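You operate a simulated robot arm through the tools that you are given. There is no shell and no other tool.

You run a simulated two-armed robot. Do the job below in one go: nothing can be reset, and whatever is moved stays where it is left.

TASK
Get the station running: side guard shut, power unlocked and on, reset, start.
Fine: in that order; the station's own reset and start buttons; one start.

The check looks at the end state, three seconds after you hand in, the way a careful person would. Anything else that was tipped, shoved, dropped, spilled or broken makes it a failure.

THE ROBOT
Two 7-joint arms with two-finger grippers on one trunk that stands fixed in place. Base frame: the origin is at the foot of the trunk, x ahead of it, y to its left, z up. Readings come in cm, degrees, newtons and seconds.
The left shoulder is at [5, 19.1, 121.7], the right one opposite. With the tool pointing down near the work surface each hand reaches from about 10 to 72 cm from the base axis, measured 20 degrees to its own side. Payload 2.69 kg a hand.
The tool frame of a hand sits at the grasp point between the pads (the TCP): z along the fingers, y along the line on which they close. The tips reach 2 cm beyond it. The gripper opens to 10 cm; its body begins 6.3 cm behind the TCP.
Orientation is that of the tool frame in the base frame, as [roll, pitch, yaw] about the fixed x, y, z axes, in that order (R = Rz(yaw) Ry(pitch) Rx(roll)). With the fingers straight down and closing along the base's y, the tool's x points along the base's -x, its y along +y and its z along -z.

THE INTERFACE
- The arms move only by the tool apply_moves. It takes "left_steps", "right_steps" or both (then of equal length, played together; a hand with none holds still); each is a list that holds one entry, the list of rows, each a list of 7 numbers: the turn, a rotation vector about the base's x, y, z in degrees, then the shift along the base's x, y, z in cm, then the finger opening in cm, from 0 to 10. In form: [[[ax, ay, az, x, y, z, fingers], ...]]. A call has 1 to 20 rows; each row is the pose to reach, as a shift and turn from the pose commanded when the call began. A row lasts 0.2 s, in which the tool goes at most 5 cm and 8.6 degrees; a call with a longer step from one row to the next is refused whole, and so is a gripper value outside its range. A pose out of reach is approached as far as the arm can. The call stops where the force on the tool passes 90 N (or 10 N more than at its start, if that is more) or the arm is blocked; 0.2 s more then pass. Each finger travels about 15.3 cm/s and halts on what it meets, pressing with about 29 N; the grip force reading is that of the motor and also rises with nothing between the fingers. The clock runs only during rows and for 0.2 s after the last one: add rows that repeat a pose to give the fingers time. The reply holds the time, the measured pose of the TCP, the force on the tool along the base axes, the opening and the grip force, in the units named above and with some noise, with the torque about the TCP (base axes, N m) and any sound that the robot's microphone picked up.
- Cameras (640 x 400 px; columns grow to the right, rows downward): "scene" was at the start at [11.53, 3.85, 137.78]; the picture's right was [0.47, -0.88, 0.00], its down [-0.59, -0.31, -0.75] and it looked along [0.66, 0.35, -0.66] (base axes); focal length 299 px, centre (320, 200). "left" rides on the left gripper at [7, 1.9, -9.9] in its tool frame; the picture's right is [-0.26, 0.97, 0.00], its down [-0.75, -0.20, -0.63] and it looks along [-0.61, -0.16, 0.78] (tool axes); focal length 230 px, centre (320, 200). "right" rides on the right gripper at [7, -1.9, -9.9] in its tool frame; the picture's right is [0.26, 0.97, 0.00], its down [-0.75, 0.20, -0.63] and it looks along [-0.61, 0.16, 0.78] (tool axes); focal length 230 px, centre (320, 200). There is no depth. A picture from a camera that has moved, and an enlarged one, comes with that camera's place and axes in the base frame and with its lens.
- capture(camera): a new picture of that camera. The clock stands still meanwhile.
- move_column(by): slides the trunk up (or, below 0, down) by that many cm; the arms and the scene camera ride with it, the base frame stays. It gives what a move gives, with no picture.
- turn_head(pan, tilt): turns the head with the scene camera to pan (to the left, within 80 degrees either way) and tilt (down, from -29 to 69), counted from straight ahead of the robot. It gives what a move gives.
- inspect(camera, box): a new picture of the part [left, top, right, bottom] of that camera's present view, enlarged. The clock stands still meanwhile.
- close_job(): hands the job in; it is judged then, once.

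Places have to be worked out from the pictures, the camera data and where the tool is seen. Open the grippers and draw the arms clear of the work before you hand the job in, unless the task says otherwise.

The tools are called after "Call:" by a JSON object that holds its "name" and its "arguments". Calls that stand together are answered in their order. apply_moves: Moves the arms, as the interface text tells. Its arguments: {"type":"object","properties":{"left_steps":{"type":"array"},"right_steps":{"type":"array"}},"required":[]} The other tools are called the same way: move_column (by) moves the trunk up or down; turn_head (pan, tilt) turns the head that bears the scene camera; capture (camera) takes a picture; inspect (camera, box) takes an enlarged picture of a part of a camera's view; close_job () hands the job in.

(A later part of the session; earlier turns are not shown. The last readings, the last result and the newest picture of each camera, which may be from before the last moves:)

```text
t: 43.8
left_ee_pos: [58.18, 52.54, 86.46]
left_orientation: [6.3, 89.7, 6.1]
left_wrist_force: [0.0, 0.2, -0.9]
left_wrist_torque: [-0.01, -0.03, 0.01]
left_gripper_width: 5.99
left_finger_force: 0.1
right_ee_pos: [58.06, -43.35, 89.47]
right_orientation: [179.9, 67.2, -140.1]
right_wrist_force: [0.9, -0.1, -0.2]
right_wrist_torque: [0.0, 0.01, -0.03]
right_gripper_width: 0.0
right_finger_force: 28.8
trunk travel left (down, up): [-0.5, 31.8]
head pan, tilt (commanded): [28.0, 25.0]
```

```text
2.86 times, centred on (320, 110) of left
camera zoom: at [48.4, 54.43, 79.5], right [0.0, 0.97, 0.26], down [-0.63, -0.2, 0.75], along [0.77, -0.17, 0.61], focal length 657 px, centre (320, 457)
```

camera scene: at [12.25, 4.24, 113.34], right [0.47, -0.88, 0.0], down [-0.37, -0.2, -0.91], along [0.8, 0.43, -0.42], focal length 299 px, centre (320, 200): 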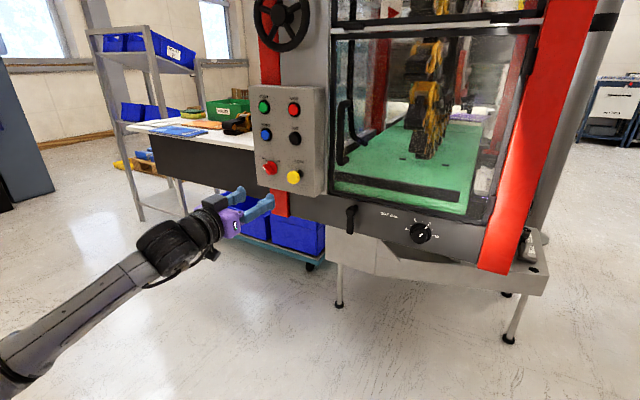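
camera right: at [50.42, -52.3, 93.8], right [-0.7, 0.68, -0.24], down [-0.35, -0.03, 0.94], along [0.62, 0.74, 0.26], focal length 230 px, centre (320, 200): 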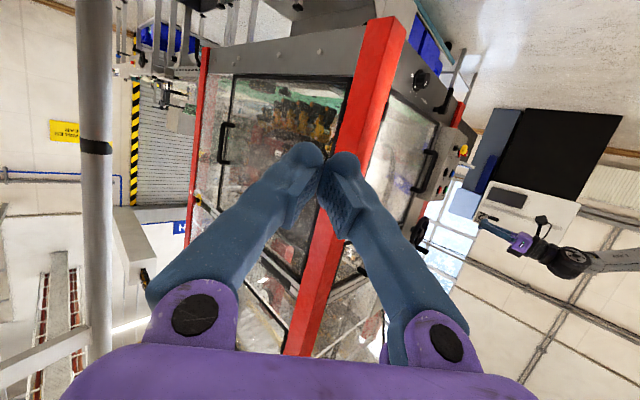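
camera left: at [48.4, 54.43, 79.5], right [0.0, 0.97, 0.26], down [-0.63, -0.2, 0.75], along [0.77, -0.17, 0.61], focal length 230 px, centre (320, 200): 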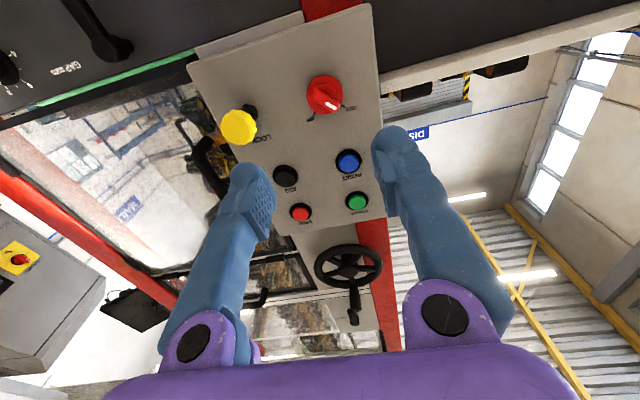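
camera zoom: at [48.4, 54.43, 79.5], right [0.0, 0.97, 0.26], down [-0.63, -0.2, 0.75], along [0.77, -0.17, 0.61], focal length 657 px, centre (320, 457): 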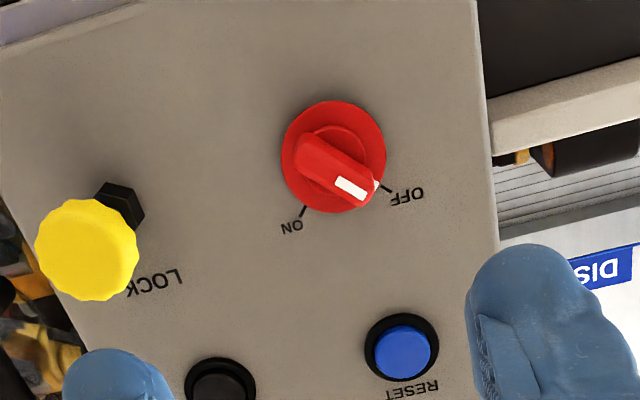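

Lock plunger is visibly out and staying out. The power knob's axis is at about y=52.95, z=86.4 with the bar at 45° up-left (OFF) and ON at 45° up-right. I'll roll the left hand -45° about x so that the fingers close across the bar, and approach.

Call:
{"name": "apply_moves", "arguments": {"left_steps": [[[-7.5, 0, 0, 0, 0.1, 0, 5], [-15, 0, 0, 1, 0.2, 0, 5], [-22.5, 0, 0, 2, 0.4, 0, 5], [-30, 0, 0, 4, 0.4, 0, 5], [-37.5, 0, 0, 6, 0.4, 0, 5], [-45, 0, 0, 8, 0.4, 0, 5], [-45, 0, 0, 10, 0.4, 0, 5], [-45, 0, 0, 10, 0.4, 0, 5]]]}}

Call:
{"name": "capture", "arguments": {"camera": "left"}}

Call:
{"name": "inspect", "arguments": {"camera": "scene", "box": [230, 120, 340, 220]}}

```text
t: 45.6
left_ee_pos: [68.22, 53.12, 86.65]
left_orientation: [-89.5, 45.1, -89.8]
left_wrist_force: [-1.2, 0.2, 0.1]
left_wrist_torque: [0.01, 0.04, -0.02]
left_gripper_width: 4.99
left_finger_force: 0.0
right_ee_pos: [58.29, -43.26, 89.32]
right_orientation: [179.9, 67.1, -140.1]
right_wrist_force: [-0.5, -0.4, -0.1]
right_wrist_torque: [0.03, -0.01, -0.03]
right_gripper_width: 0.0
right_finger_force: 29.0
trunk travel left (down, up): [-0.5, 31.8]
head pan, tilt (commanded): [28.0, 25.0]
```

```text
taken
camera left: at [58.39, 49.46, 80.27], right [0.0, 0.87, -0.5], down [-0.63, 0.39, 0.67], along [0.77, 0.32, 0.55], focal length 230 px, centre (320, 200)
```

left: 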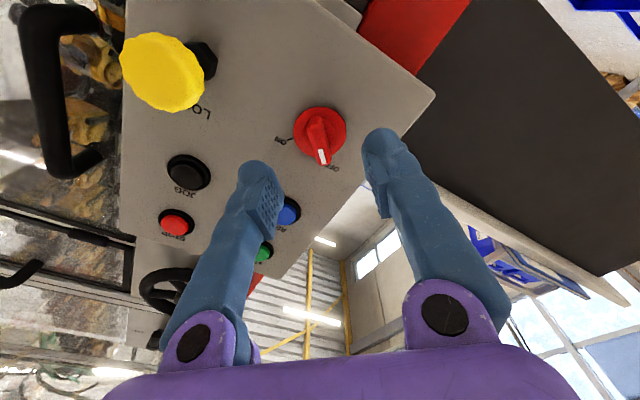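

```text
4.00 times, centred on (285, 170) of scene
camera zoom: at [12.25, 4.24, 113.34], right [0.47, -0.88, 0.0], down [-0.37, -0.2, -0.91], along [0.8, 0.43, -0.42], focal length 1197 px, centre (460, 320)
```

zoom: 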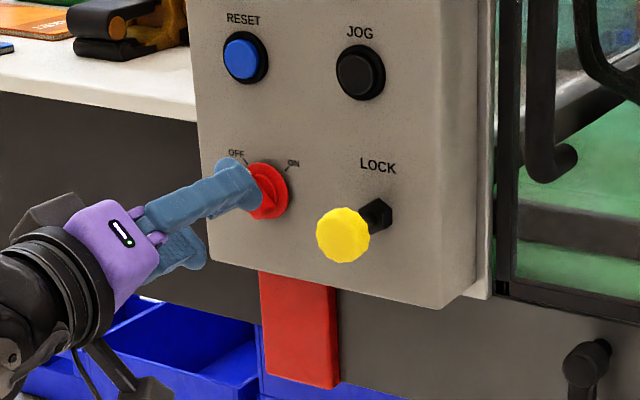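

The knob's axis re-computes to y≈52.93, z≈86.25, and the bar lines up between the fingers. I'll correct the small offset and advance so that the tips sit just above the knob's disc.

Call:
{"name": "apply_moves", "arguments": {"left_steps": [[[0, 0, 0, 1, -0.1, -0.25, 5], [0, 0, 0, 2.2, -0.15, -0.3, 4.5], [0, 0, 0, 3.2, -0.15, -0.3, 4], [0, 0, 0, 3.9, -0.15, -0.3, 4], [0, 0, 0, 3.9, -0.15, -0.3, 4]]]}}

Call:
{"name": "capture", "arguments": {"camera": "left"}}

Call:
{"name": "inspect", "arguments": {"camera": "left", "box": [240, 80, 420, 240]}}

Call:
{"name": "inspect", "arguments": {"camera": "scene", "box": [240, 140, 310, 200]}}

```text
t: 46.8
left_ee_pos: [71.92, 53.09, 86.19]
left_orientation: [-89.5, 45.1, -89.7]
left_wrist_force: [0.3, 0.0, -0.7]
left_wrist_torque: [-0.04, -0.01, 0.01]
left_gripper_width: 4.0
left_finger_force: 0.0
right_ee_pos: [58.23, -43.28, 89.42]
right_orientation: [180.0, 67.2, -140.1]
right_wrist_force: [0.3, 0.0, 0.0]
right_wrist_torque: [-0.01, -0.02, 0.01]
right_gripper_width: 0.03
right_finger_force: 29.2
trunk travel left (down, up): [-0.5, 31.8]
head pan, tilt (commanded): [28.0, 25.0]
```

```text
taken
camera left: at [62.18, 49.38, 79.9], right [0.0, 0.87, -0.5], down [-0.63, 0.39, 0.67], along [0.77, 0.31, 0.55], focal length 230 px, centre (320, 200)
```

left: 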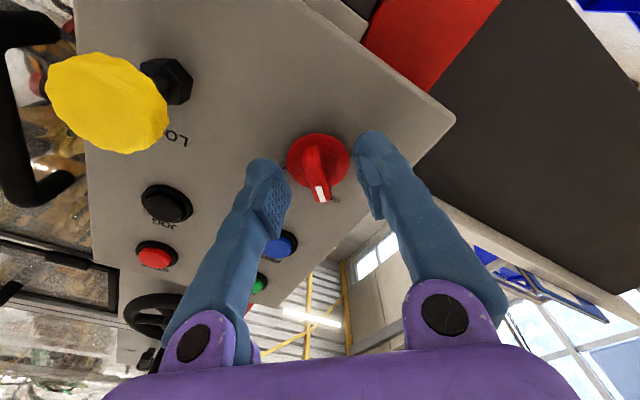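

```text
2.50 times, centred on (330, 160) of left
camera zoom: at [62.18, 49.38, 79.9], right [0.0, 0.87, -0.5], down [-0.63, 0.39, 0.67], along [0.77, 0.31, 0.55], focal length 575 px, centre (295, 300)
```

zoom: 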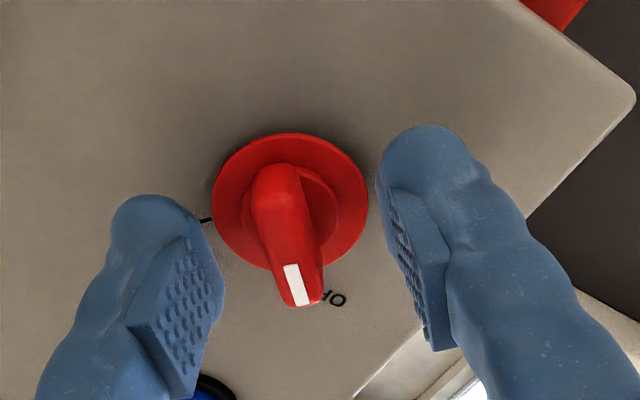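

```text
6.67 times, centred on (275, 170) of scene
camera zoom: at [12.25, 4.24, 113.34], right [0.47, -0.88, 0.0], down [-0.37, -0.2, -0.91], along [0.8, 0.43, -0.42], focal length 1995 px, centre (620, 400)
```

zoom: 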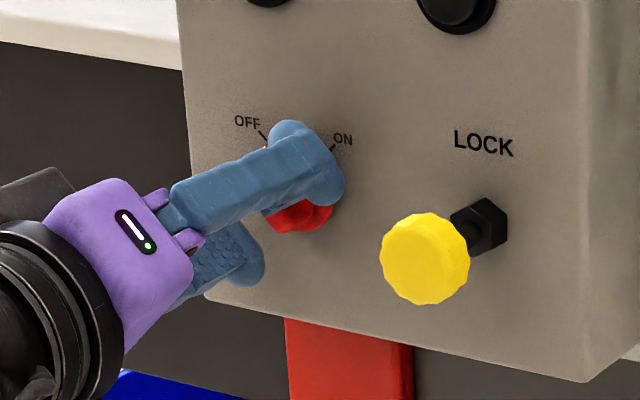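

The bar sits between the pads. I'll go 0.6 cm deeper for a better hold and then close on the bar.

Call:
{"name": "apply_moves", "arguments": {"left_steps": [[[0, 0, 0, 0.3, -0.1, 0.1, 4], [0, 0, 0, 0.6, -0.1, 0.1, 4], [0, 0, 0, 0.6, -0.1, 0.1, 2], [0, 0, 0, 0.6, -0.1, 0.1, 0], [0, 0, 0, 0.6, -0.1, 0.1, 0], [0, 0, 0, 0.6, -0.1, 0.1, 0]]]}}

Call:
{"name": "inspect", "arguments": {"camera": "left", "box": [240, 80, 420, 240]}}

Call:
{"name": "inspect", "arguments": {"camera": "scene", "box": [240, 140, 310, 200]}}

```text
t: 48.2
left_ee_pos: [72.65, 52.78, 86.19]
left_orientation: [-89.8, 45.1, -89.7]
left_wrist_force: [2.4, -0.5, 0.9]
left_wrist_torque: [-0.03, 0.03, 0.01]
left_gripper_width: 1.03
left_finger_force: 37.7
right_ee_pos: [58.14, -43.29, 89.46]
right_orientation: [179.9, 67.2, -140.1]
right_wrist_force: [-0.3, 0.5, -0.5]
right_wrist_torque: [0.01, -0.02, 0.02]
right_gripper_width: 0.0
right_finger_force: 29.0
trunk travel left (down, up): [-0.5, 31.8]
head pan, tilt (commanded): [28.0, 25.0]
```

```text
2.50 times, centred on (330, 160) of left
camera zoom: at [62.84, 49.16, 79.96], right [0.0, 0.87, -0.5], down [-0.63, 0.39, 0.67], along [0.77, 0.31, 0.55], focal length 575 px, centre (295, 300)
```

zoom: 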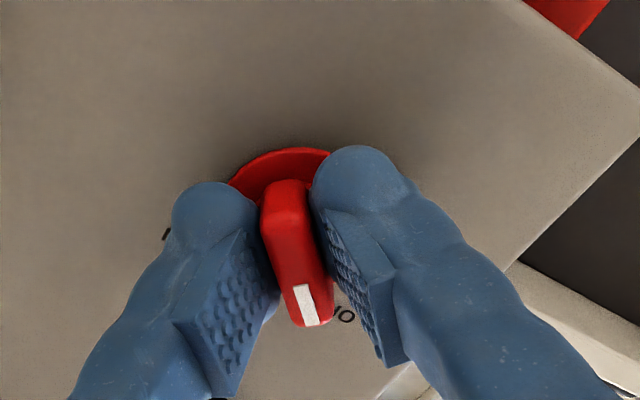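

```text
6.67 times, centred on (275, 170) of scene
camera zoom: at [12.26, 4.24, 113.33], right [0.47, -0.88, 0.0], down [-0.37, -0.2, -0.91], along [0.8, 0.43, -0.42], focal length 1995 px, centre (620, 400)
```

zoom: 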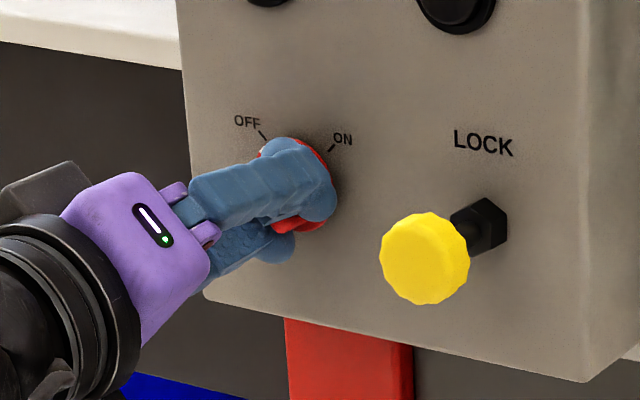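

Firm hold on the bar (1.03 cm wide, negligible side load). I now turn it clockwise (+x rotation), first 45°.

Call:
{"name": "apply_moves", "arguments": {"left_steps": [[[7.5, 0, 0, 0, 0, 0, 0], [15, 0, 0, 0, 0, 0, 0], [22.5, 0, 0, 0, 0, 0, 0], [30, 0, 0, 0, 0, 0, 0], [37.5, 0, 0, 0, 0, 0, 0], [45, 0, 0, 0, 0, 0, 0]]]}}

Call:
{"name": "capture", "arguments": {"camera": "left"}}

Call:
{"name": "inspect", "arguments": {"camera": "scene", "box": [240, 140, 310, 200]}}

```text
t: 49.6
left_ee_pos: [72.54, 52.95, 86.21]
left_orientation: [47.1, 89.8, 47.1]
left_wrist_force: [-0.6, 8.6, -2.5]
left_wrist_torque: [0.0, -0.12, 0.1]
left_gripper_width: 1.02
left_finger_force: 37.7
right_ee_pos: [58.21, -43.28, 89.39]
right_orientation: [-179.9, 67.3, -140.0]
right_wrist_force: [-0.7, 0.2, 0.4]
right_wrist_torque: [-0.03, 0.0, -0.01]
right_gripper_width: 0.0
right_finger_force: 29.1
trunk travel left (down, up): [-0.5, 31.8]
head pan, tilt (commanded): [28.0, 25.0]
```

```text
taken
camera left: at [62.83, 54.9, 79.18], right [0.0, 0.97, 0.26], down [-0.63, -0.2, 0.75], along [0.78, -0.16, 0.61], focal length 230 px, centre (320, 200)
```

left: 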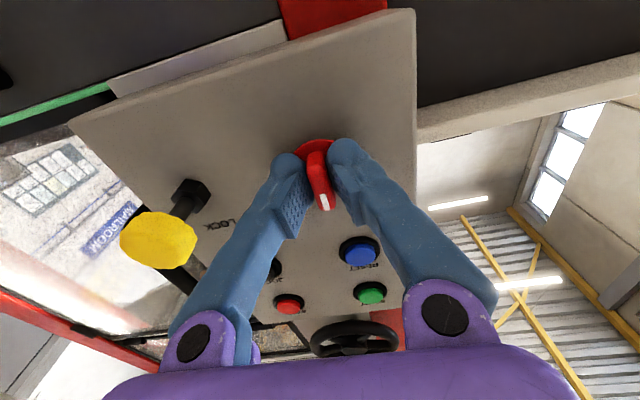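

```text
6.67 times, centred on (275, 170) of scene
camera zoom: at [12.26, 4.33, 113.33], right [0.47, -0.88, 0.0], down [-0.37, -0.2, -0.91], along [0.8, 0.43, -0.42], focal length 1995 px, centre (620, 400)
```

zoom: 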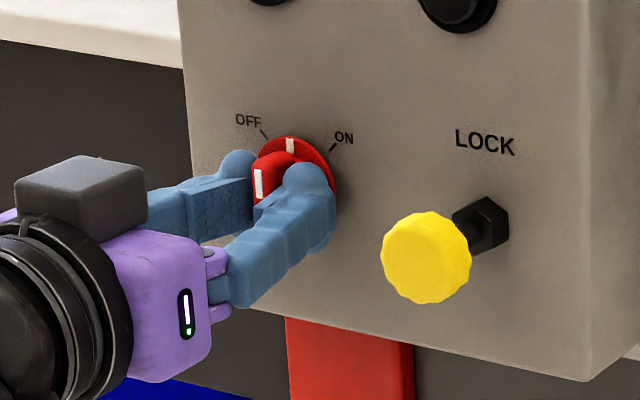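

The knob follows: pointer now straight up, halfway. Turn the remaining 45°.

Call:
{"name": "apply_moves", "arguments": {"left_steps": [[[7.5, 0, 0, 0, 0, 0, 0], [15, 0, 0, 0, 0, 0, 0], [22.5, 0, 0, 0, 0, 0, 0], [30, 0, 0, 0, 0, 0, 0], [37.5, 0, 0, 0, 0, 0, 0], [45, 0, 0, 0, 0, 0, 0], [45, 0, 0, 0, 0, 0, 0]]]}}

Call:
{"name": "capture", "arguments": {"camera": "left"}}

Call:
{"name": "inspect", "arguments": {"camera": "scene", "box": [240, 140, 310, 200]}}

```text
t: 51.2
left_ee_pos: [72.62, 53.21, 86.28]
left_orientation: [90.0, 44.9, 89.9]
left_wrist_force: [15.9, 26.5, 9.7]
left_wrist_torque: [-0.08, -0.27, 0.12]
left_gripper_width: 1.03
left_finger_force: 38.0
right_ee_pos: [58.27, -43.26, 89.45]
right_orientation: [-179.9, 67.2, -139.9]
right_wrist_force: [-0.2, 1.1, 0.1]
right_wrist_torque: [-0.04, 0.0, 0.01]
right_gripper_width: 0.01
right_finger_force: 29.4
trunk travel left (down, up): [-0.5, 31.8]
head pan, tilt (commanded): [28.0, 25.0]
```

```text
taken
camera left: at [62.81, 59.5, 82.65], right [0.0, 0.5, 0.87], down [-0.63, -0.67, 0.39], along [0.78, -0.55, 0.32], focal length 230 px, centre (320, 200)
```

left: 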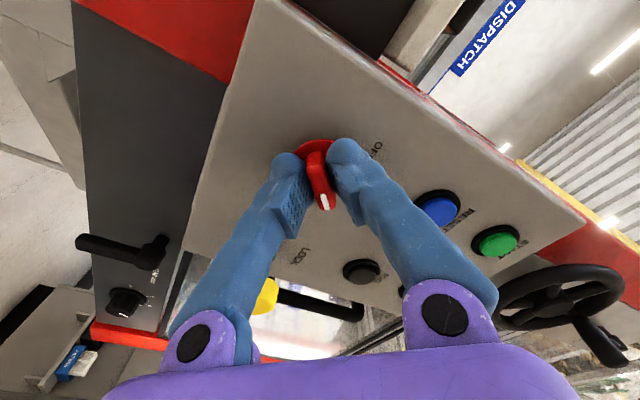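

```text
6.67 times, centred on (275, 170) of scene
camera zoom: at [12.28, 4.39, 113.34], right [0.47, -0.88, 0.0], down [-0.37, -0.2, -0.91], along [0.8, 0.42, -0.42], focal length 1995 px, centre (620, 400)
```

zoom: 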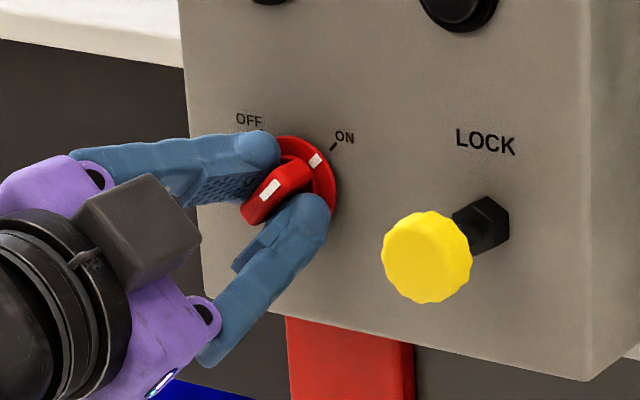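

The pointer is on the ON mark. There's some side load from slight off-axis hold; I'll relieve it, open the fingers, and back straight out.

Call:
{"name": "apply_moves", "arguments": {"left_steps": [[[0, 0, 0, -0.1, 0.3, 0.1, 0], [0, 0, 0, -0.1, 0.3, 0.1, 1.6], [0, 0, 0, -0.1, 0.3, 0.1, 3], [0, 0, 0, -0.1, 0.2, 0, 4], [0, 0, 0, -1, 0.2, 0, 4], [0, 0, 0, -3, 0.2, 0, 4], [0, 0, 0, -7, 0.2, 0, 4], [0, 0, 0, -11, 0.2, 0, 4]]]}}

Call:
{"name": "inspect", "arguments": {"camera": "scene", "box": [230, 120, 340, 220]}}

Call:
{"name": "capture", "arguments": {"camera": "left"}}

Call:
{"name": "capture", "arguments": {"camera": "scene"}}

```text
t: 53.0
left_ee_pos: [61.58, 52.97, 86.37]
left_orientation: [90.0, 44.9, 89.6]
left_wrist_force: [-0.1, 0.2, -0.3]
left_wrist_torque: [0.0, -0.01, -0.02]
left_gripper_width: 4.0
left_finger_force: 0.0
right_ee_pos: [58.29, -43.21, 89.52]
right_orientation: [179.9, 67.2, -140.0]
right_wrist_force: [0.9, -0.2, 0.0]
right_wrist_torque: [-0.03, -0.01, 0.02]
right_gripper_width: 0.0
right_finger_force: 29.1
trunk travel left (down, up): [-0.5, 31.8]
head pan, tilt (commanded): [28.0, 25.0]
```

```text
4.00 times, centred on (285, 170) of scene
camera zoom: at [12.25, 4.24, 113.34], right [0.47, -0.88, 0.0], down [-0.37, -0.2, -0.91], along [0.8, 0.43, -0.42], focal length 1197 px, centre (460, 320)
```

zoom: 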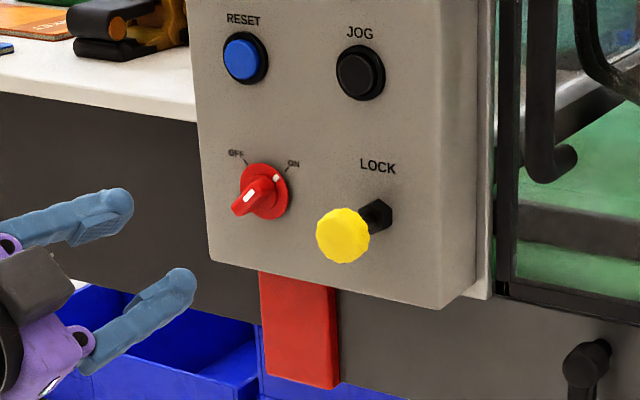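

```text
taken
camera left: at [51.77, 59.3, 82.76], right [0.0, 0.5, 0.87], down [-0.63, -0.67, 0.39], along [0.77, -0.55, 0.32], focal length 230 px, centre (320, 200)
```

left: 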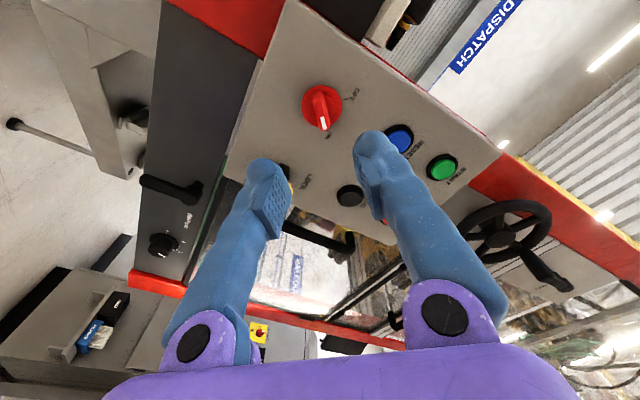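

```text
taken
camera scene: at [12.25, 4.24, 113.34], right [0.47, -0.88, 0.0], down [-0.37, -0.2, -0.91], along [0.8, 0.43, -0.42], focal length 299 px, centre (320, 200)
```

scene: 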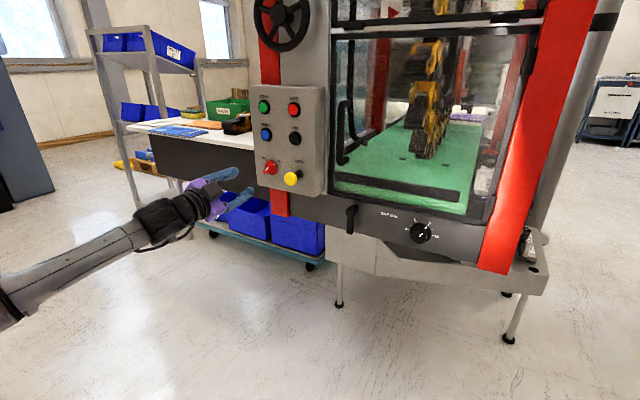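

Power knob released; let me zoom in to confirm that it sits exactly on ON.

Call:
{"name": "inspect", "arguments": {"camera": "scene", "box": [250, 150, 310, 190]}}

Call:
{"name": "inspect", "arguments": {"camera": "left", "box": [270, 60, 400, 160]}}

```text
10.00 times, centred on (280, 170) of scene
camera zoom: at [12.25, 4.24, 113.34], right [0.47, -0.88, 0.0], down [-0.37, -0.2, -0.91], along [0.8, 0.43, -0.42], focal length 2993 px, centre (720, 500)
```

zoom: 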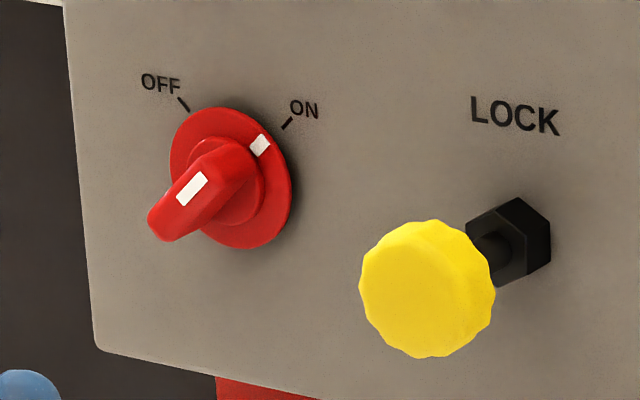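

```text
4.00 times, centred on (335, 110) of left
camera zoom: at [51.77, 59.3, 82.76], right [0.0, 0.5, 0.87], down [-0.63, -0.67, 0.39], along [0.77, -0.55, 0.32], focal length 920 px, centre (260, 560)
```

zoom: 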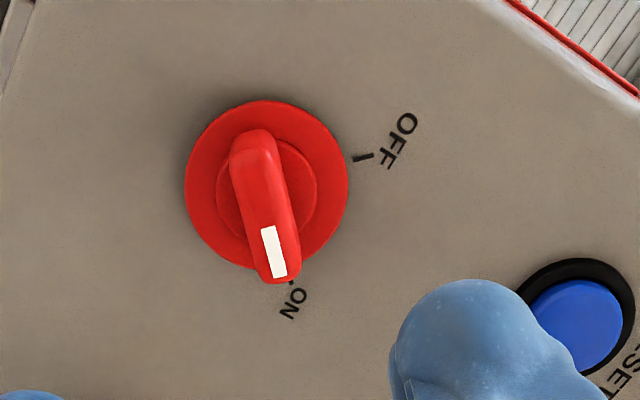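

Power is on and unlocked. Next RESET: I'll roll the hand back to level, close the fingers, and move in front of the RESET button to examine its shape.

Call:
{"name": "apply_moves", "arguments": {"left_steps": [[[-7.5, 0, 0, 0, 0, 1.5, 3], [-15, 0, 0, 0, 0, 3, 2], [-22.5, 0, 0, 0, 0.3, 4.5, 1], [-30, 0, 0, 0, 0.6, 6, 0], [-37.5, 0, 0, 0, 0.9, 7.5, 0], [-45, 0, 0, 0, 1.2, 9.1, 0], [-45, 0, 0, 0, 1.2, 9.1, 0]]]}}

Call:
{"name": "capture", "arguments": {"camera": "left"}}

Call:
{"name": "inspect", "arguments": {"camera": "left", "box": [260, 60, 420, 180]}}

Call:
{"name": "inspect", "arguments": {"camera": "scene", "box": [245, 85, 315, 155]}}

```text
t: 54.6
left_ee_pos: [61.57, 54.19, 95.28]
left_orientation: [-4.8, 89.8, -5.1]
left_wrist_force: [-0.1, -0.8, 0.4]
left_wrist_torque: [0.01, -0.01, 0.01]
left_gripper_width: 0.0
left_finger_force: 28.3
right_ee_pos: [58.2, -43.4, 89.24]
right_orientation: [179.9, 67.2, -140.2]
right_wrist_force: [0.4, -0.7, -0.1]
right_wrist_torque: [-0.02, 0.02, -0.01]
right_gripper_width: 0.02
right_finger_force: 29.2
trunk travel left (down, up): [-0.5, 31.8]
head pan, tilt (commanded): [28.0, 25.0]
```

```text
taken
camera left: at [51.81, 56.18, 88.35], right [0.0, 0.97, 0.26], down [-0.63, -0.2, 0.75], along [0.77, -0.16, 0.61], focal length 230 px, centre (320, 200)
```

left: 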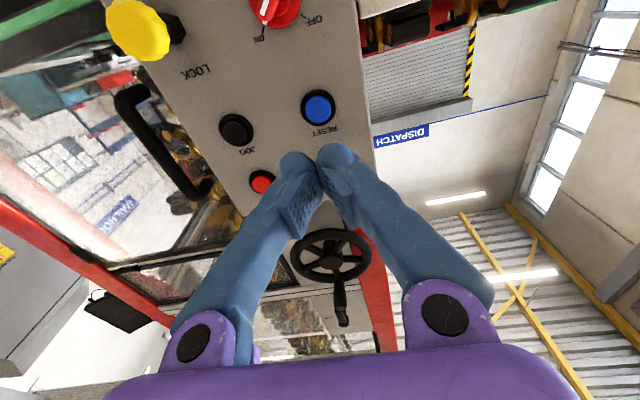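

```text
3.33 times, centred on (340, 120) of left
camera zoom: at [51.81, 56.18, 88.35], right [0.0, 0.97, 0.26], down [-0.63, -0.2, 0.75], along [0.77, -0.16, 0.61], focal length 767 px, centre (253, 467)
```

zoom: 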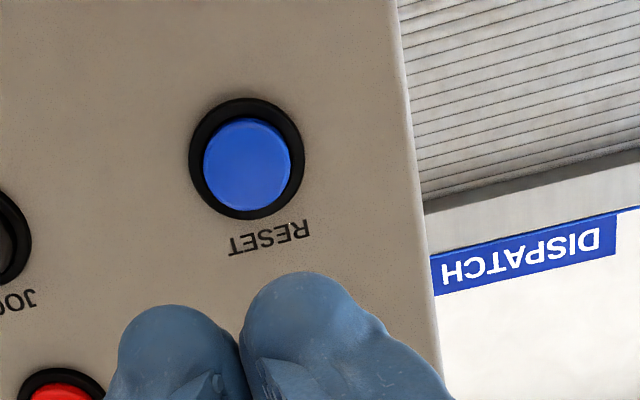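

```text
5.71 times, centred on (280, 120) of scene
camera zoom: at [12.24, 4.24, 113.34], right [0.47, -0.88, 0.0], down [-0.37, -0.2, -0.91], along [0.8, 0.43, -0.42], focal length 1710 px, centre (549, 657)
```

zoom: 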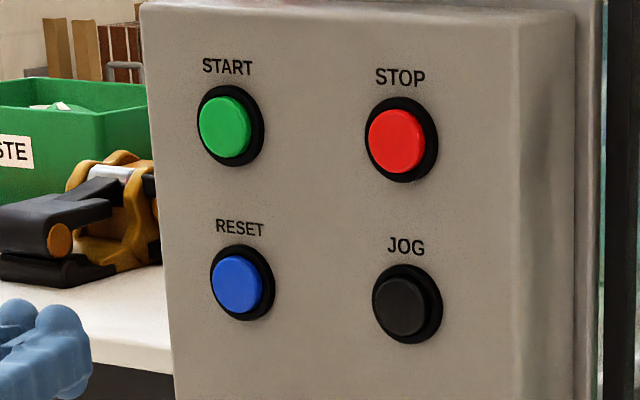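

RESET's cap is proud of its ring and lies at y≈54.2, z≈95.4 — directly ahead of the closed tips. I'll approach to about 1 cm short of it.

Call:
{"name": "apply_moves", "arguments": {"left_steps": [[[0, 0, 0, 4, 0, 0, 0], [0, 0, 0, 8, 0, 0, 0], [0, 0, 0, 10.3, 0, 0.1, 0], [0, 0, 0, 10.3, 0, 0.1, 0]]]}}

Call:
{"name": "capture", "arguments": {"camera": "left"}}

Call:
{"name": "inspect", "arguments": {"camera": "scene", "box": [245, 85, 315, 155]}}

```text
t: 55.6
left_ee_pos: [71.8, 54.36, 95.48]
left_orientation: [26.6, 89.7, 26.4]
left_wrist_force: [-0.6, -0.2, 1.2]
left_wrist_torque: [0.04, -0.01, 0.0]
left_gripper_width: 0.0
left_finger_force: 28.7
right_ee_pos: [58.17, -43.31, 89.39]
right_orientation: [180.0, 67.1, -140.0]
right_wrist_force: [-0.1, -0.5, -0.2]
right_wrist_torque: [-0.01, 0.0, -0.02]
right_gripper_width: 0.01
right_finger_force: 29.2
trunk travel left (down, up): [-0.5, 31.8]
head pan, tilt (commanded): [28.0, 25.0]
```

```text
taken
camera left: at [62.07, 56.3, 88.42], right [0.0, 0.97, 0.26], down [-0.63, -0.2, 0.75], along [0.77, -0.17, 0.61], focal length 230 px, centre (320, 200)
```

left: 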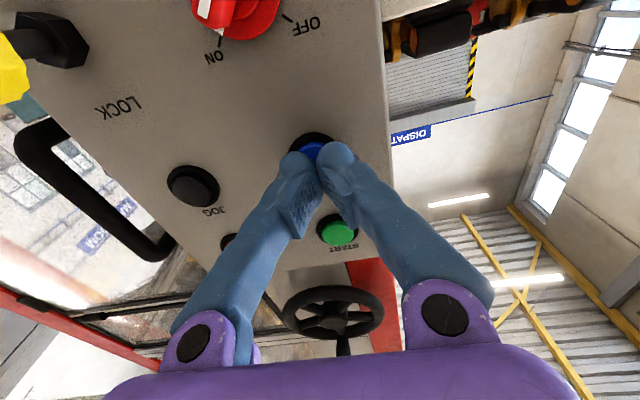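

```text
5.71 times, centred on (280, 120) of scene
camera zoom: at [12.26, 4.24, 113.34], right [0.47, -0.88, 0.0], down [-0.37, -0.2, -0.91], along [0.8, 0.43, -0.42], focal length 1710 px, centre (549, 657)
```

zoom: 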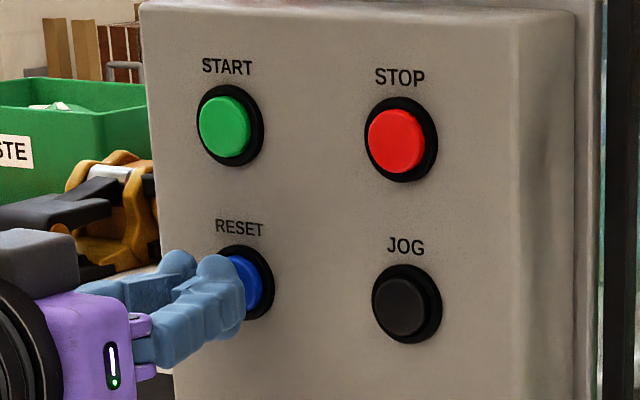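

The tips are lined up with the blue cap. Press forward in small steps, reading the force.

Call:
{"name": "apply_moves", "arguments": {"left_steps": [[[0, 0, 0, 0.3, -0.2, 0, 0], [0, 0, 0, 0.6, -0.2, 0, 0], [0, 0, 0, 0.9, -0.2, 0, 0]]]}}

Call:
{"name": "inspect", "arguments": {"camera": "scene", "box": [245, 85, 315, 155]}}

```text
t: 56.4
left_ee_pos: [72.73, 53.96, 95.32]
left_orientation: [23.1, 89.7, 22.8]
left_wrist_force: [-0.3, -1.2, 0.2]
left_wrist_torque: [0.0, 0.0, 0.02]
left_gripper_width: 0.0
left_finger_force: 29.0
right_ee_pos: [58.29, -43.32, 89.39]
right_orientation: [179.8, 67.1, -140.0]
right_wrist_force: [0.7, -0.3, 0.2]
right_wrist_torque: [0.0, -0.01, 0.0]
right_gripper_width: 0.02
right_finger_force: 29.1
trunk travel left (down, up): [-0.5, 31.8]
head pan, tilt (commanded): [28.0, 25.0]
```

```text
5.71 times, centred on (280, 120) of scene
camera zoom: at [12.24, 4.25, 113.34], right [0.47, -0.88, 0.0], down [-0.37, -0.2, -0.91], along [0.8, 0.43, -0.42], focal length 1710 px, centre (549, 657)
```

zoom: 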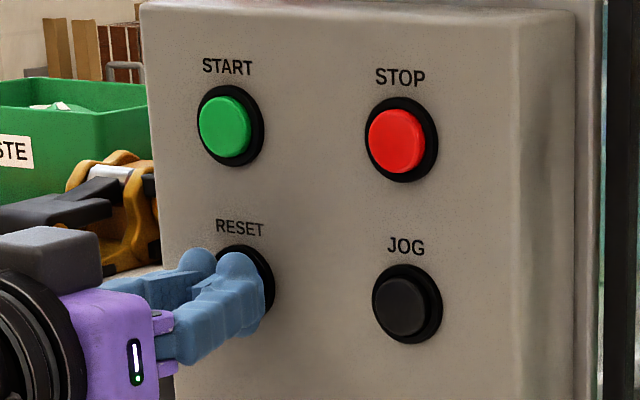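

No contact yet at tip x≈74.7. Continue in small steps.

Call:
{"name": "apply_moves", "arguments": {"left_steps": [[[0, 0, 0, 0.2, 0, 0, 0], [0, 0, 0, 0.4, 0, 0, 0], [0, 0, 0, 0.4, 0, 0, 0]]]}}

Call:
{"name": "inspect", "arguments": {"camera": "scene", "box": [245, 85, 315, 155]}}

```text
t: 57.2
left_ee_pos: [73.2, 53.92, 95.49]
left_orientation: [15.2, 89.8, 15.0]
left_wrist_force: [-3.2, -0.4, 0.3]
left_wrist_torque: [-0.02, 0.05, 0.05]
left_gripper_width: 0.59
left_finger_force: 29.3
right_ee_pos: [58.16, -43.27, 89.37]
right_orientation: [179.9, 67.3, -139.9]
right_wrist_force: [-0.4, 0.2, 0.4]
right_wrist_torque: [0.0, -0.01, 0.0]
right_gripper_width: 0.02
right_finger_force: 29.3
trunk travel left (down, up): [-0.5, 31.8]
head pan, tilt (commanded): [28.0, 25.0]
heard: click
```

```text
5.71 times, centred on (280, 120) of scene
camera zoom: at [12.23, 4.25, 113.34], right [0.47, -0.88, 0.0], down [-0.37, -0.2, -0.91], along [0.8, 0.43, -0.42], focal length 1710 px, centre (549, 657)
```

zoom: 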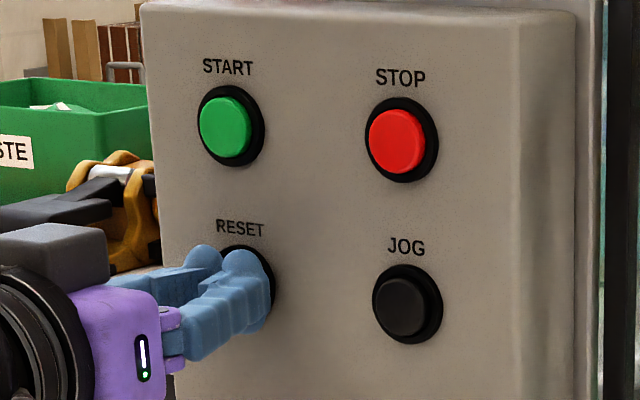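

A click was heard: RESET pressed. I'll withdraw and look for any indication on the station.

Call:
{"name": "apply_moves", "arguments": {"left_steps": [[[0, 0, 0, -1, 0, 0, 0], [0, 0, 0, -4, 0, 0, 0], [0, 0, 0, -8, 0, 0, 0], [0, 0, 0, -12, 0, 0, 0]]]}}

Call:
{"name": "capture", "arguments": {"camera": "scene"}}

Call:
{"name": "inspect", "arguments": {"camera": "scene", "box": [240, 75, 340, 205]}}

Call:
{"name": "capture", "arguments": {"camera": "left"}}

```text
t: 58.2
left_ee_pos: [61.28, 53.91, 95.52]
left_orientation: [26.0, 89.7, 25.7]
left_wrist_force: [-0.1, -0.1, 0.5]
left_wrist_torque: [0.01, 0.03, 0.04]
left_gripper_width: 0.01
left_finger_force: 29.3
right_ee_pos: [58.26, -43.32, 89.37]
right_orientation: [179.9, 67.1, -140.2]
right_wrist_force: [0.1, 0.0, -0.8]
right_wrist_torque: [0.03, 0.01, 0.03]
right_gripper_width: 0.0
right_finger_force: 28.7
trunk travel left (down, up): [-0.5, 31.8]
head pan, tilt (commanded): [28.0, 25.0]
```

```text
taken
camera scene: at [12.25, 4.22, 113.34], right [0.47, -0.88, 0.0], down [-0.37, -0.2, -0.91], along [0.8, 0.43, -0.42], focal length 299 px, centre (320, 200)
```

scene: 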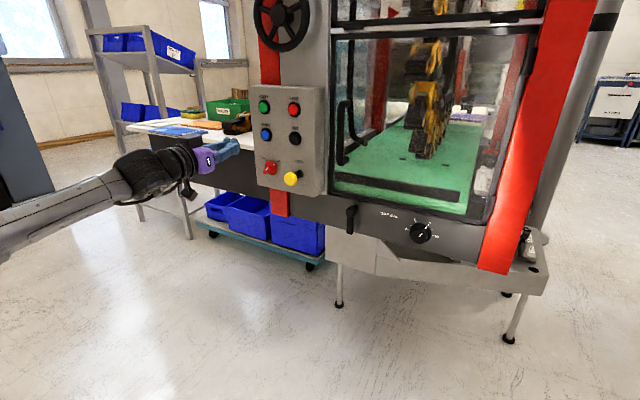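

```text
3.08 times, centred on (290, 140) of scene
camera zoom: at [12.25, 4.22, 113.34], right [0.47, -0.88, 0.0], down [-0.37, -0.2, -0.91], along [0.8, 0.43, -0.42], focal length 921 px, centre (412, 385)
```

zoom: 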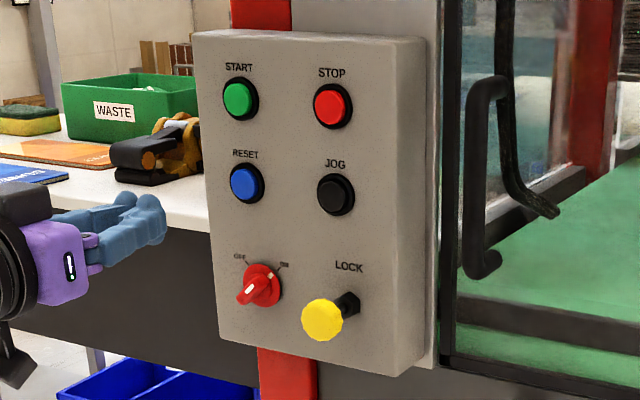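

```text
taken
camera left: at [51.54, 55.86, 88.54], right [0.0, 0.97, 0.26], down [-0.63, -0.2, 0.75], along [0.77, -0.17, 0.61], focal length 230 px, centre (320, 200)
```

left: 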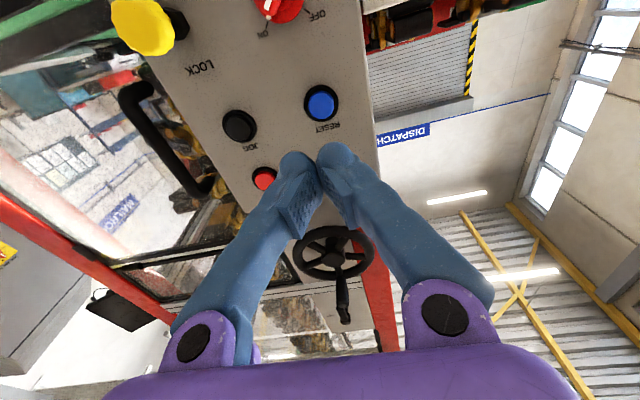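

RESET has popped back. Before starting, I'll glance upward for a stack light or other indicator, and re-check the door.

Call:
{"name": "turn_head", "arguments": {"pan": 22, "tilt": -15}}

Call:
{"name": "capture", "arguments": {"camera": "scene"}}

Call:
{"name": "turn_head", "arguments": {"pan": 15, "tilt": 15}}

Call:
{"name": "capture", "arguments": {"camera": "scene"}}

```text
t: 59.3
left_ee_pos: [61.4, 54.11, 95.33]
left_orientation: [18.3, 89.8, 18.1]
left_wrist_force: [0.5, 0.0, 0.3]
left_wrist_torque: [-0.03, -0.02, -0.01]
left_gripper_width: 0.0
left_finger_force: 29.5
right_ee_pos: [58.23, -43.29, 89.36]
right_orientation: [179.9, 67.1, -140.1]
right_wrist_force: [0.1, -0.2, -0.3]
right_wrist_torque: [-0.03, 0.0, -0.02]
right_gripper_width: 0.0
right_finger_force: 29.1
trunk travel left (down, up): [-0.5, 31.8]
head pan, tilt (commanded): [22.0, -15.0]
```

```text
taken
camera scene: at [11.57, 2.94, 119.61], right [0.37, -0.93, 0.0], down [0.24, 0.1, -0.97], along [0.9, 0.36, 0.26], focal length 299 px, centre (320, 200)
```

scene: 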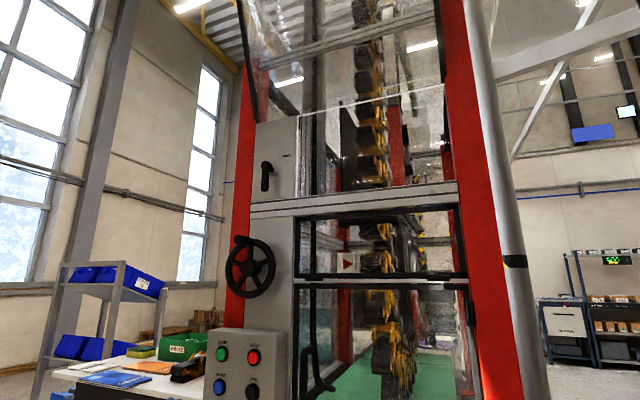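

```text
t: 60.2
left_ee_pos: [61.38, 53.96, 95.45]
left_orientation: [17.1, 89.9, 16.9]
left_wrist_force: [0.8, -0.6, -0.4]
left_wrist_torque: [0.01, -0.02, 0.0]
left_gripper_width: 0.0
left_finger_force: 30.0
right_ee_pos: [58.21, -43.23, 89.38]
right_orientation: [179.9, 67.3, -140.0]
right_wrist_force: [0.3, -0.6, -0.3]
right_wrist_torque: [0.0, 0.0, -0.02]
right_gripper_width: 0.0
right_finger_force: 29.4
trunk travel left (down, up): [-0.5, 31.8]
head pan, tilt (commanded): [15.0, 15.0]
```

```text
taken
camera scene: at [13.13, 2.34, 114.97], right [0.26, -0.97, 0.0], down [-0.25, -0.07, -0.97], along [0.93, 0.25, -0.26], focal length 299 px, centre (320, 200)
```

scene: 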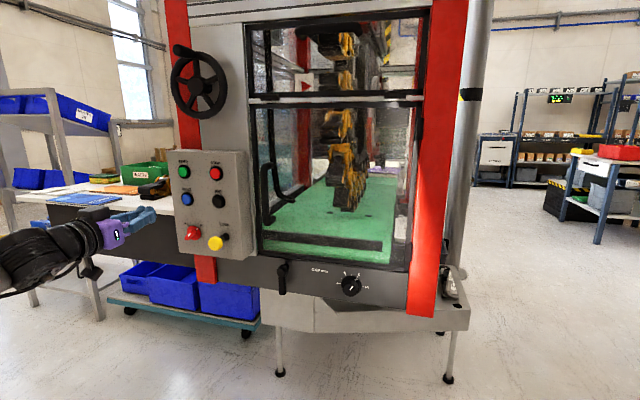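

I see a slanted pane in the upper part of the station; I'll look at it more closely before starting.

Call:
{"name": "turn_head", "arguments": {"pan": 22, "tilt": -25}}

Call:
{"name": "capture", "arguments": {"camera": "scene"}}

Call:
{"name": "inspect", "arguments": {"camera": "scene", "box": [230, 0, 500, 300]}}

```text
t: 61.3
left_ee_pos: [61.31, 53.96, 95.36]
left_orientation: [18.8, 89.8, 18.6]
left_wrist_force: [0.5, 0.1, -0.6]
left_wrist_torque: [-0.01, 0.02, 0.04]
left_gripper_width: 0.0
left_finger_force: 29.3
right_ee_pos: [58.11, -43.28, 89.43]
right_orientation: [179.8, 67.2, -140.0]
right_wrist_force: [0.2, -0.9, 0.5]
right_wrist_torque: [0.0, -0.02, 0.02]
right_gripper_width: 0.0
right_finger_force: 29.0
trunk travel left (down, up): [-0.5, 31.8]
head pan, tilt (commanded): [22.0, -25.0]
```

```text
taken
camera scene: at [10.7, 2.58, 120.94], right [0.37, -0.93, 0.0], down [0.39, 0.16, -0.91], along [0.84, 0.34, 0.42], focal length 299 px, centre (320, 200)
```

scene: 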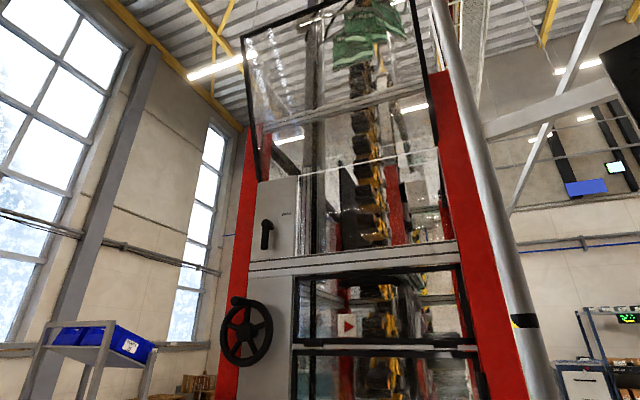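

```text
1.33 times, centred on (365, 150) of scene
camera zoom: at [10.7, 2.58, 120.94], right [0.37, -0.93, 0.0], down [0.39, 0.16, -0.91], along [0.84, 0.34, 0.42], focal length 399 px, centre (260, 267)
```

zoom: 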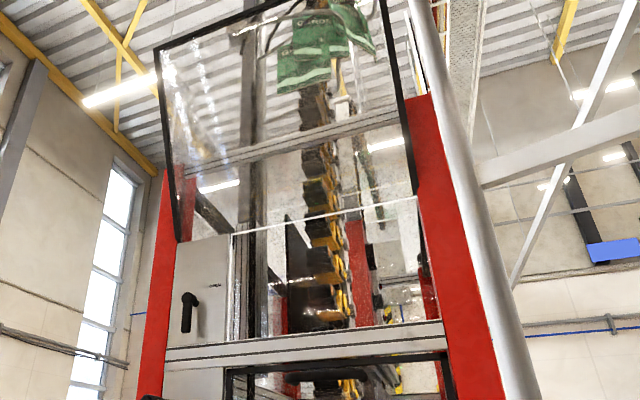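

That is just the hopper's hood, not the side guard. Now I'll raise the closed left tips to the START button's height and verify the alignment.

Call:
{"name": "apply_moves", "arguments": {"left_steps": [[[0, 0, 0, 0, 0.1, 2.5, 0], [0, 0, 0, 0, 0.2, 5, 0], [0, 0, 0, 0, 0.3, 7, 0], [0, 0, 0, 4, 0.3, 7, 0], [0, 0, 0, 4, 0.3, 7, 0]]]}}

Call:
{"name": "turn_head", "arguments": {"pan": 28, "tilt": 20}}

Call:
{"name": "capture", "arguments": {"camera": "left"}}

Call:
{"name": "capture", "arguments": {"camera": "scene"}}

Call:
{"name": "inspect", "arguments": {"camera": "left", "box": [260, 60, 420, 200]}}

```text
t: 62.5
left_ee_pos: [65.26, 54.25, 102.23]
left_orientation: [24.9, 89.8, 24.7]
left_wrist_force: [-0.5, 0.3, -0.6]
left_wrist_torque: [-0.01, 0.0, 0.0]
left_gripper_width: 0.0
left_finger_force: 29.9
right_ee_pos: [58.23, -43.32, 89.43]
right_orientation: [179.9, 67.2, -140.0]
right_wrist_force: [0.0, -0.3, 0.5]
right_wrist_torque: [0.01, 0.01, 0.02]
right_gripper_width: 0.0
right_finger_force: 29.2
trunk travel left (down, up): [-0.5, 31.8]
head pan, tilt (commanded): [22.0, -25.0]
```

```text
t: 63.6
left_ee_pos: [65.18, 54.25, 102.25]
left_orientation: [19.7, 89.9, 19.5]
left_wrist_force: [0.1, -0.3, 0.5]
left_wrist_torque: [0.03, 0.02, 0.0]
left_gripper_width: 0.0
left_finger_force: 30.1
right_ee_pos: [58.24, -43.21, 89.44]
right_orientation: [180.0, 67.1, -140.0]
right_wrist_force: [-0.1, -0.7, 0.3]
right_wrist_torque: [0.02, 0.0, 0.01]
right_gripper_width: 0.02
right_finger_force: 28.8
trunk travel left (down, up): [-0.5, 31.8]
head pan, tilt (commanded): [28.0, 20.0]
```

```text
taken
camera left: at [55.45, 56.12, 95.3], right [0.0, 0.97, 0.26], down [-0.63, -0.2, 0.75], along [0.77, -0.17, 0.61], focal length 230 px, centre (320, 200)
```

left: 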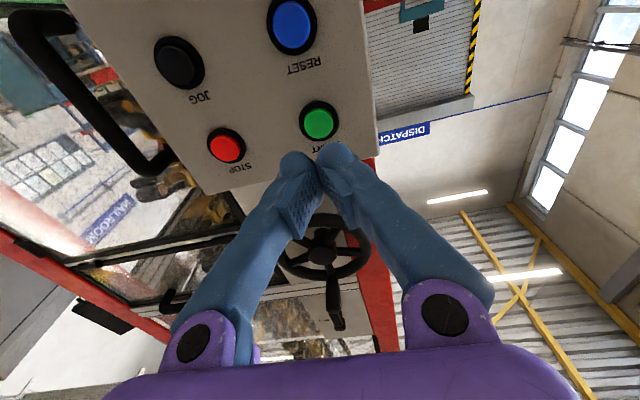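

```text
taken
camera scene: at [12.33, 4.29, 114.15], right [0.47, -0.88, 0.0], down [-0.3, -0.16, -0.94], along [0.83, 0.44, -0.34], focal length 299 px, centre (320, 200)
```

scene: 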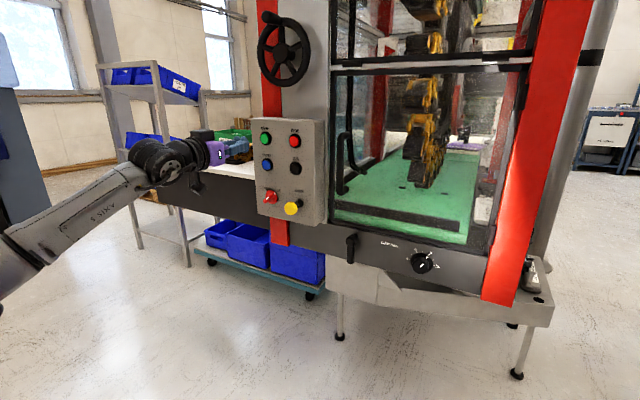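

```text
2.86 times, centred on (340, 130) of left
camera zoom: at [55.45, 56.12, 95.3], right [0.0, 0.97, 0.26], down [-0.63, -0.2, 0.75], along [0.77, -0.17, 0.61], focal length 657 px, centre (263, 400)
```

zoom: 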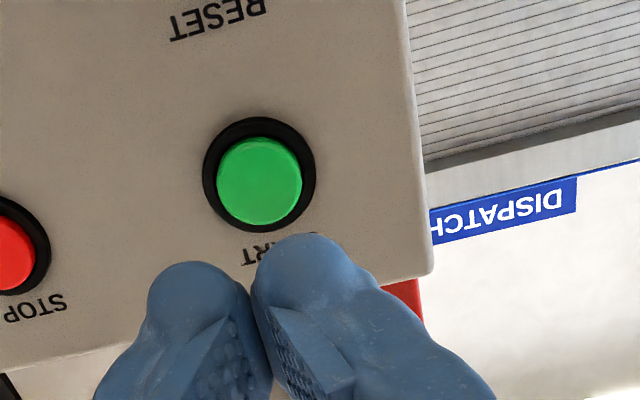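

START is at y≈54.0, z≈102.4. I'll trim the alignment and approach to just short of contact, as with RESET.

Call:
{"name": "apply_moves", "arguments": {"left_steps": [[[0, 0, 0, 3, -0.2, 0.2, 0], [0, 0, 0, 5.5, -0.2, 0.2, 0], [0, 0, 0, 7, -0.2, 0.2, 0], [0, 0, 0, 7, -0.2, 0.2, 0]]]}}

Call:
{"name": "inspect", "arguments": {"camera": "left", "box": [240, 60, 420, 220]}}

Call:
{"name": "inspect", "arguments": {"camera": "scene", "box": [235, 100, 325, 190]}}

```text
t: 64.6
left_ee_pos: [72.28, 54.21, 102.63]
left_orientation: [16.9, 89.9, 16.9]
left_wrist_force: [-0.2, -0.2, -1.4]
left_wrist_torque: [0.02, -0.01, -0.03]
left_gripper_width: 0.03
left_finger_force: 29.9
right_ee_pos: [58.21, -43.25, 89.38]
right_orientation: [179.9, 67.2, -140.1]
right_wrist_force: [0.0, 0.0, -0.8]
right_wrist_torque: [-0.01, -0.01, -0.03]
right_gripper_width: 0.01
right_finger_force: 28.9
trunk travel left (down, up): [-0.5, 31.8]
head pan, tilt (commanded): [28.0, 20.0]
```

```text
2.50 times, centred on (330, 140) of left
camera zoom: at [62.52, 56.07, 95.68], right [0.0, 0.97, 0.26], down [-0.63, -0.2, 0.75], along [0.77, -0.17, 0.61], focal length 575 px, centre (295, 350)
```

zoom: 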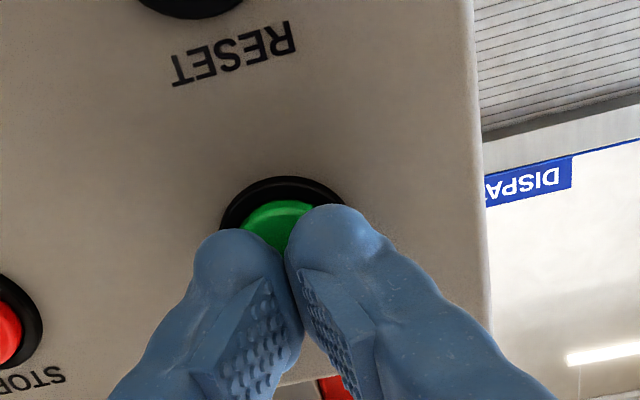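

```text
4.44 times, centred on (280, 145) of scene
camera zoom: at [12.34, 4.29, 114.14], right [0.47, -0.88, 0.0], down [-0.3, -0.16, -0.94], along [0.83, 0.44, -0.34], focal length 1330 px, centre (498, 444)
```

zoom: 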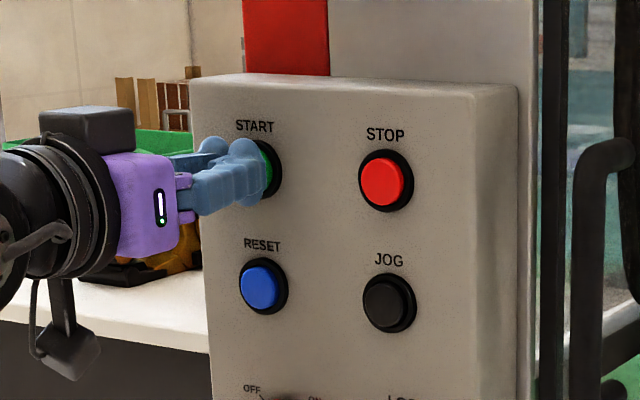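

The tips are centred on the green cap with the face about 0.5 cm ahead. I press in with one continuous push, as for RESET.

Call:
{"name": "apply_moves", "arguments": {"left_steps": [[[0, 0, 0, 0.4, -0.15, -0.1, 0], [0, 0, 0, 0.8, -0.15, -0.1, 0], [0, 0, 0, 1.0, -0.15, -0.1, 0], [0, 0, 0, 1.0, -0.15, -0.1, 0]]]}}

```text
t: 65.6
left_ee_pos: [73.35, 53.86, 102.7]
left_orientation: [19.8, 89.7, 19.6]
left_wrist_force: [-3.6, -0.4, -1.4]
left_wrist_torque: [0.02, 0.0, -0.02]
left_gripper_width: 0.61
left_finger_force: 29.0
right_ee_pos: [58.16, -43.35, 89.32]
right_orientation: [179.9, 67.2, -139.9]
right_wrist_force: [-0.6, 0.1, 0.0]
right_wrist_torque: [-0.01, 0.0, 0.0]
right_gripper_width: 0.0
right_finger_force: 28.8
trunk travel left (down, up): [-0.5, 31.8]
head pan, tilt (commanded): [28.0, 20.0]
heard: click
```

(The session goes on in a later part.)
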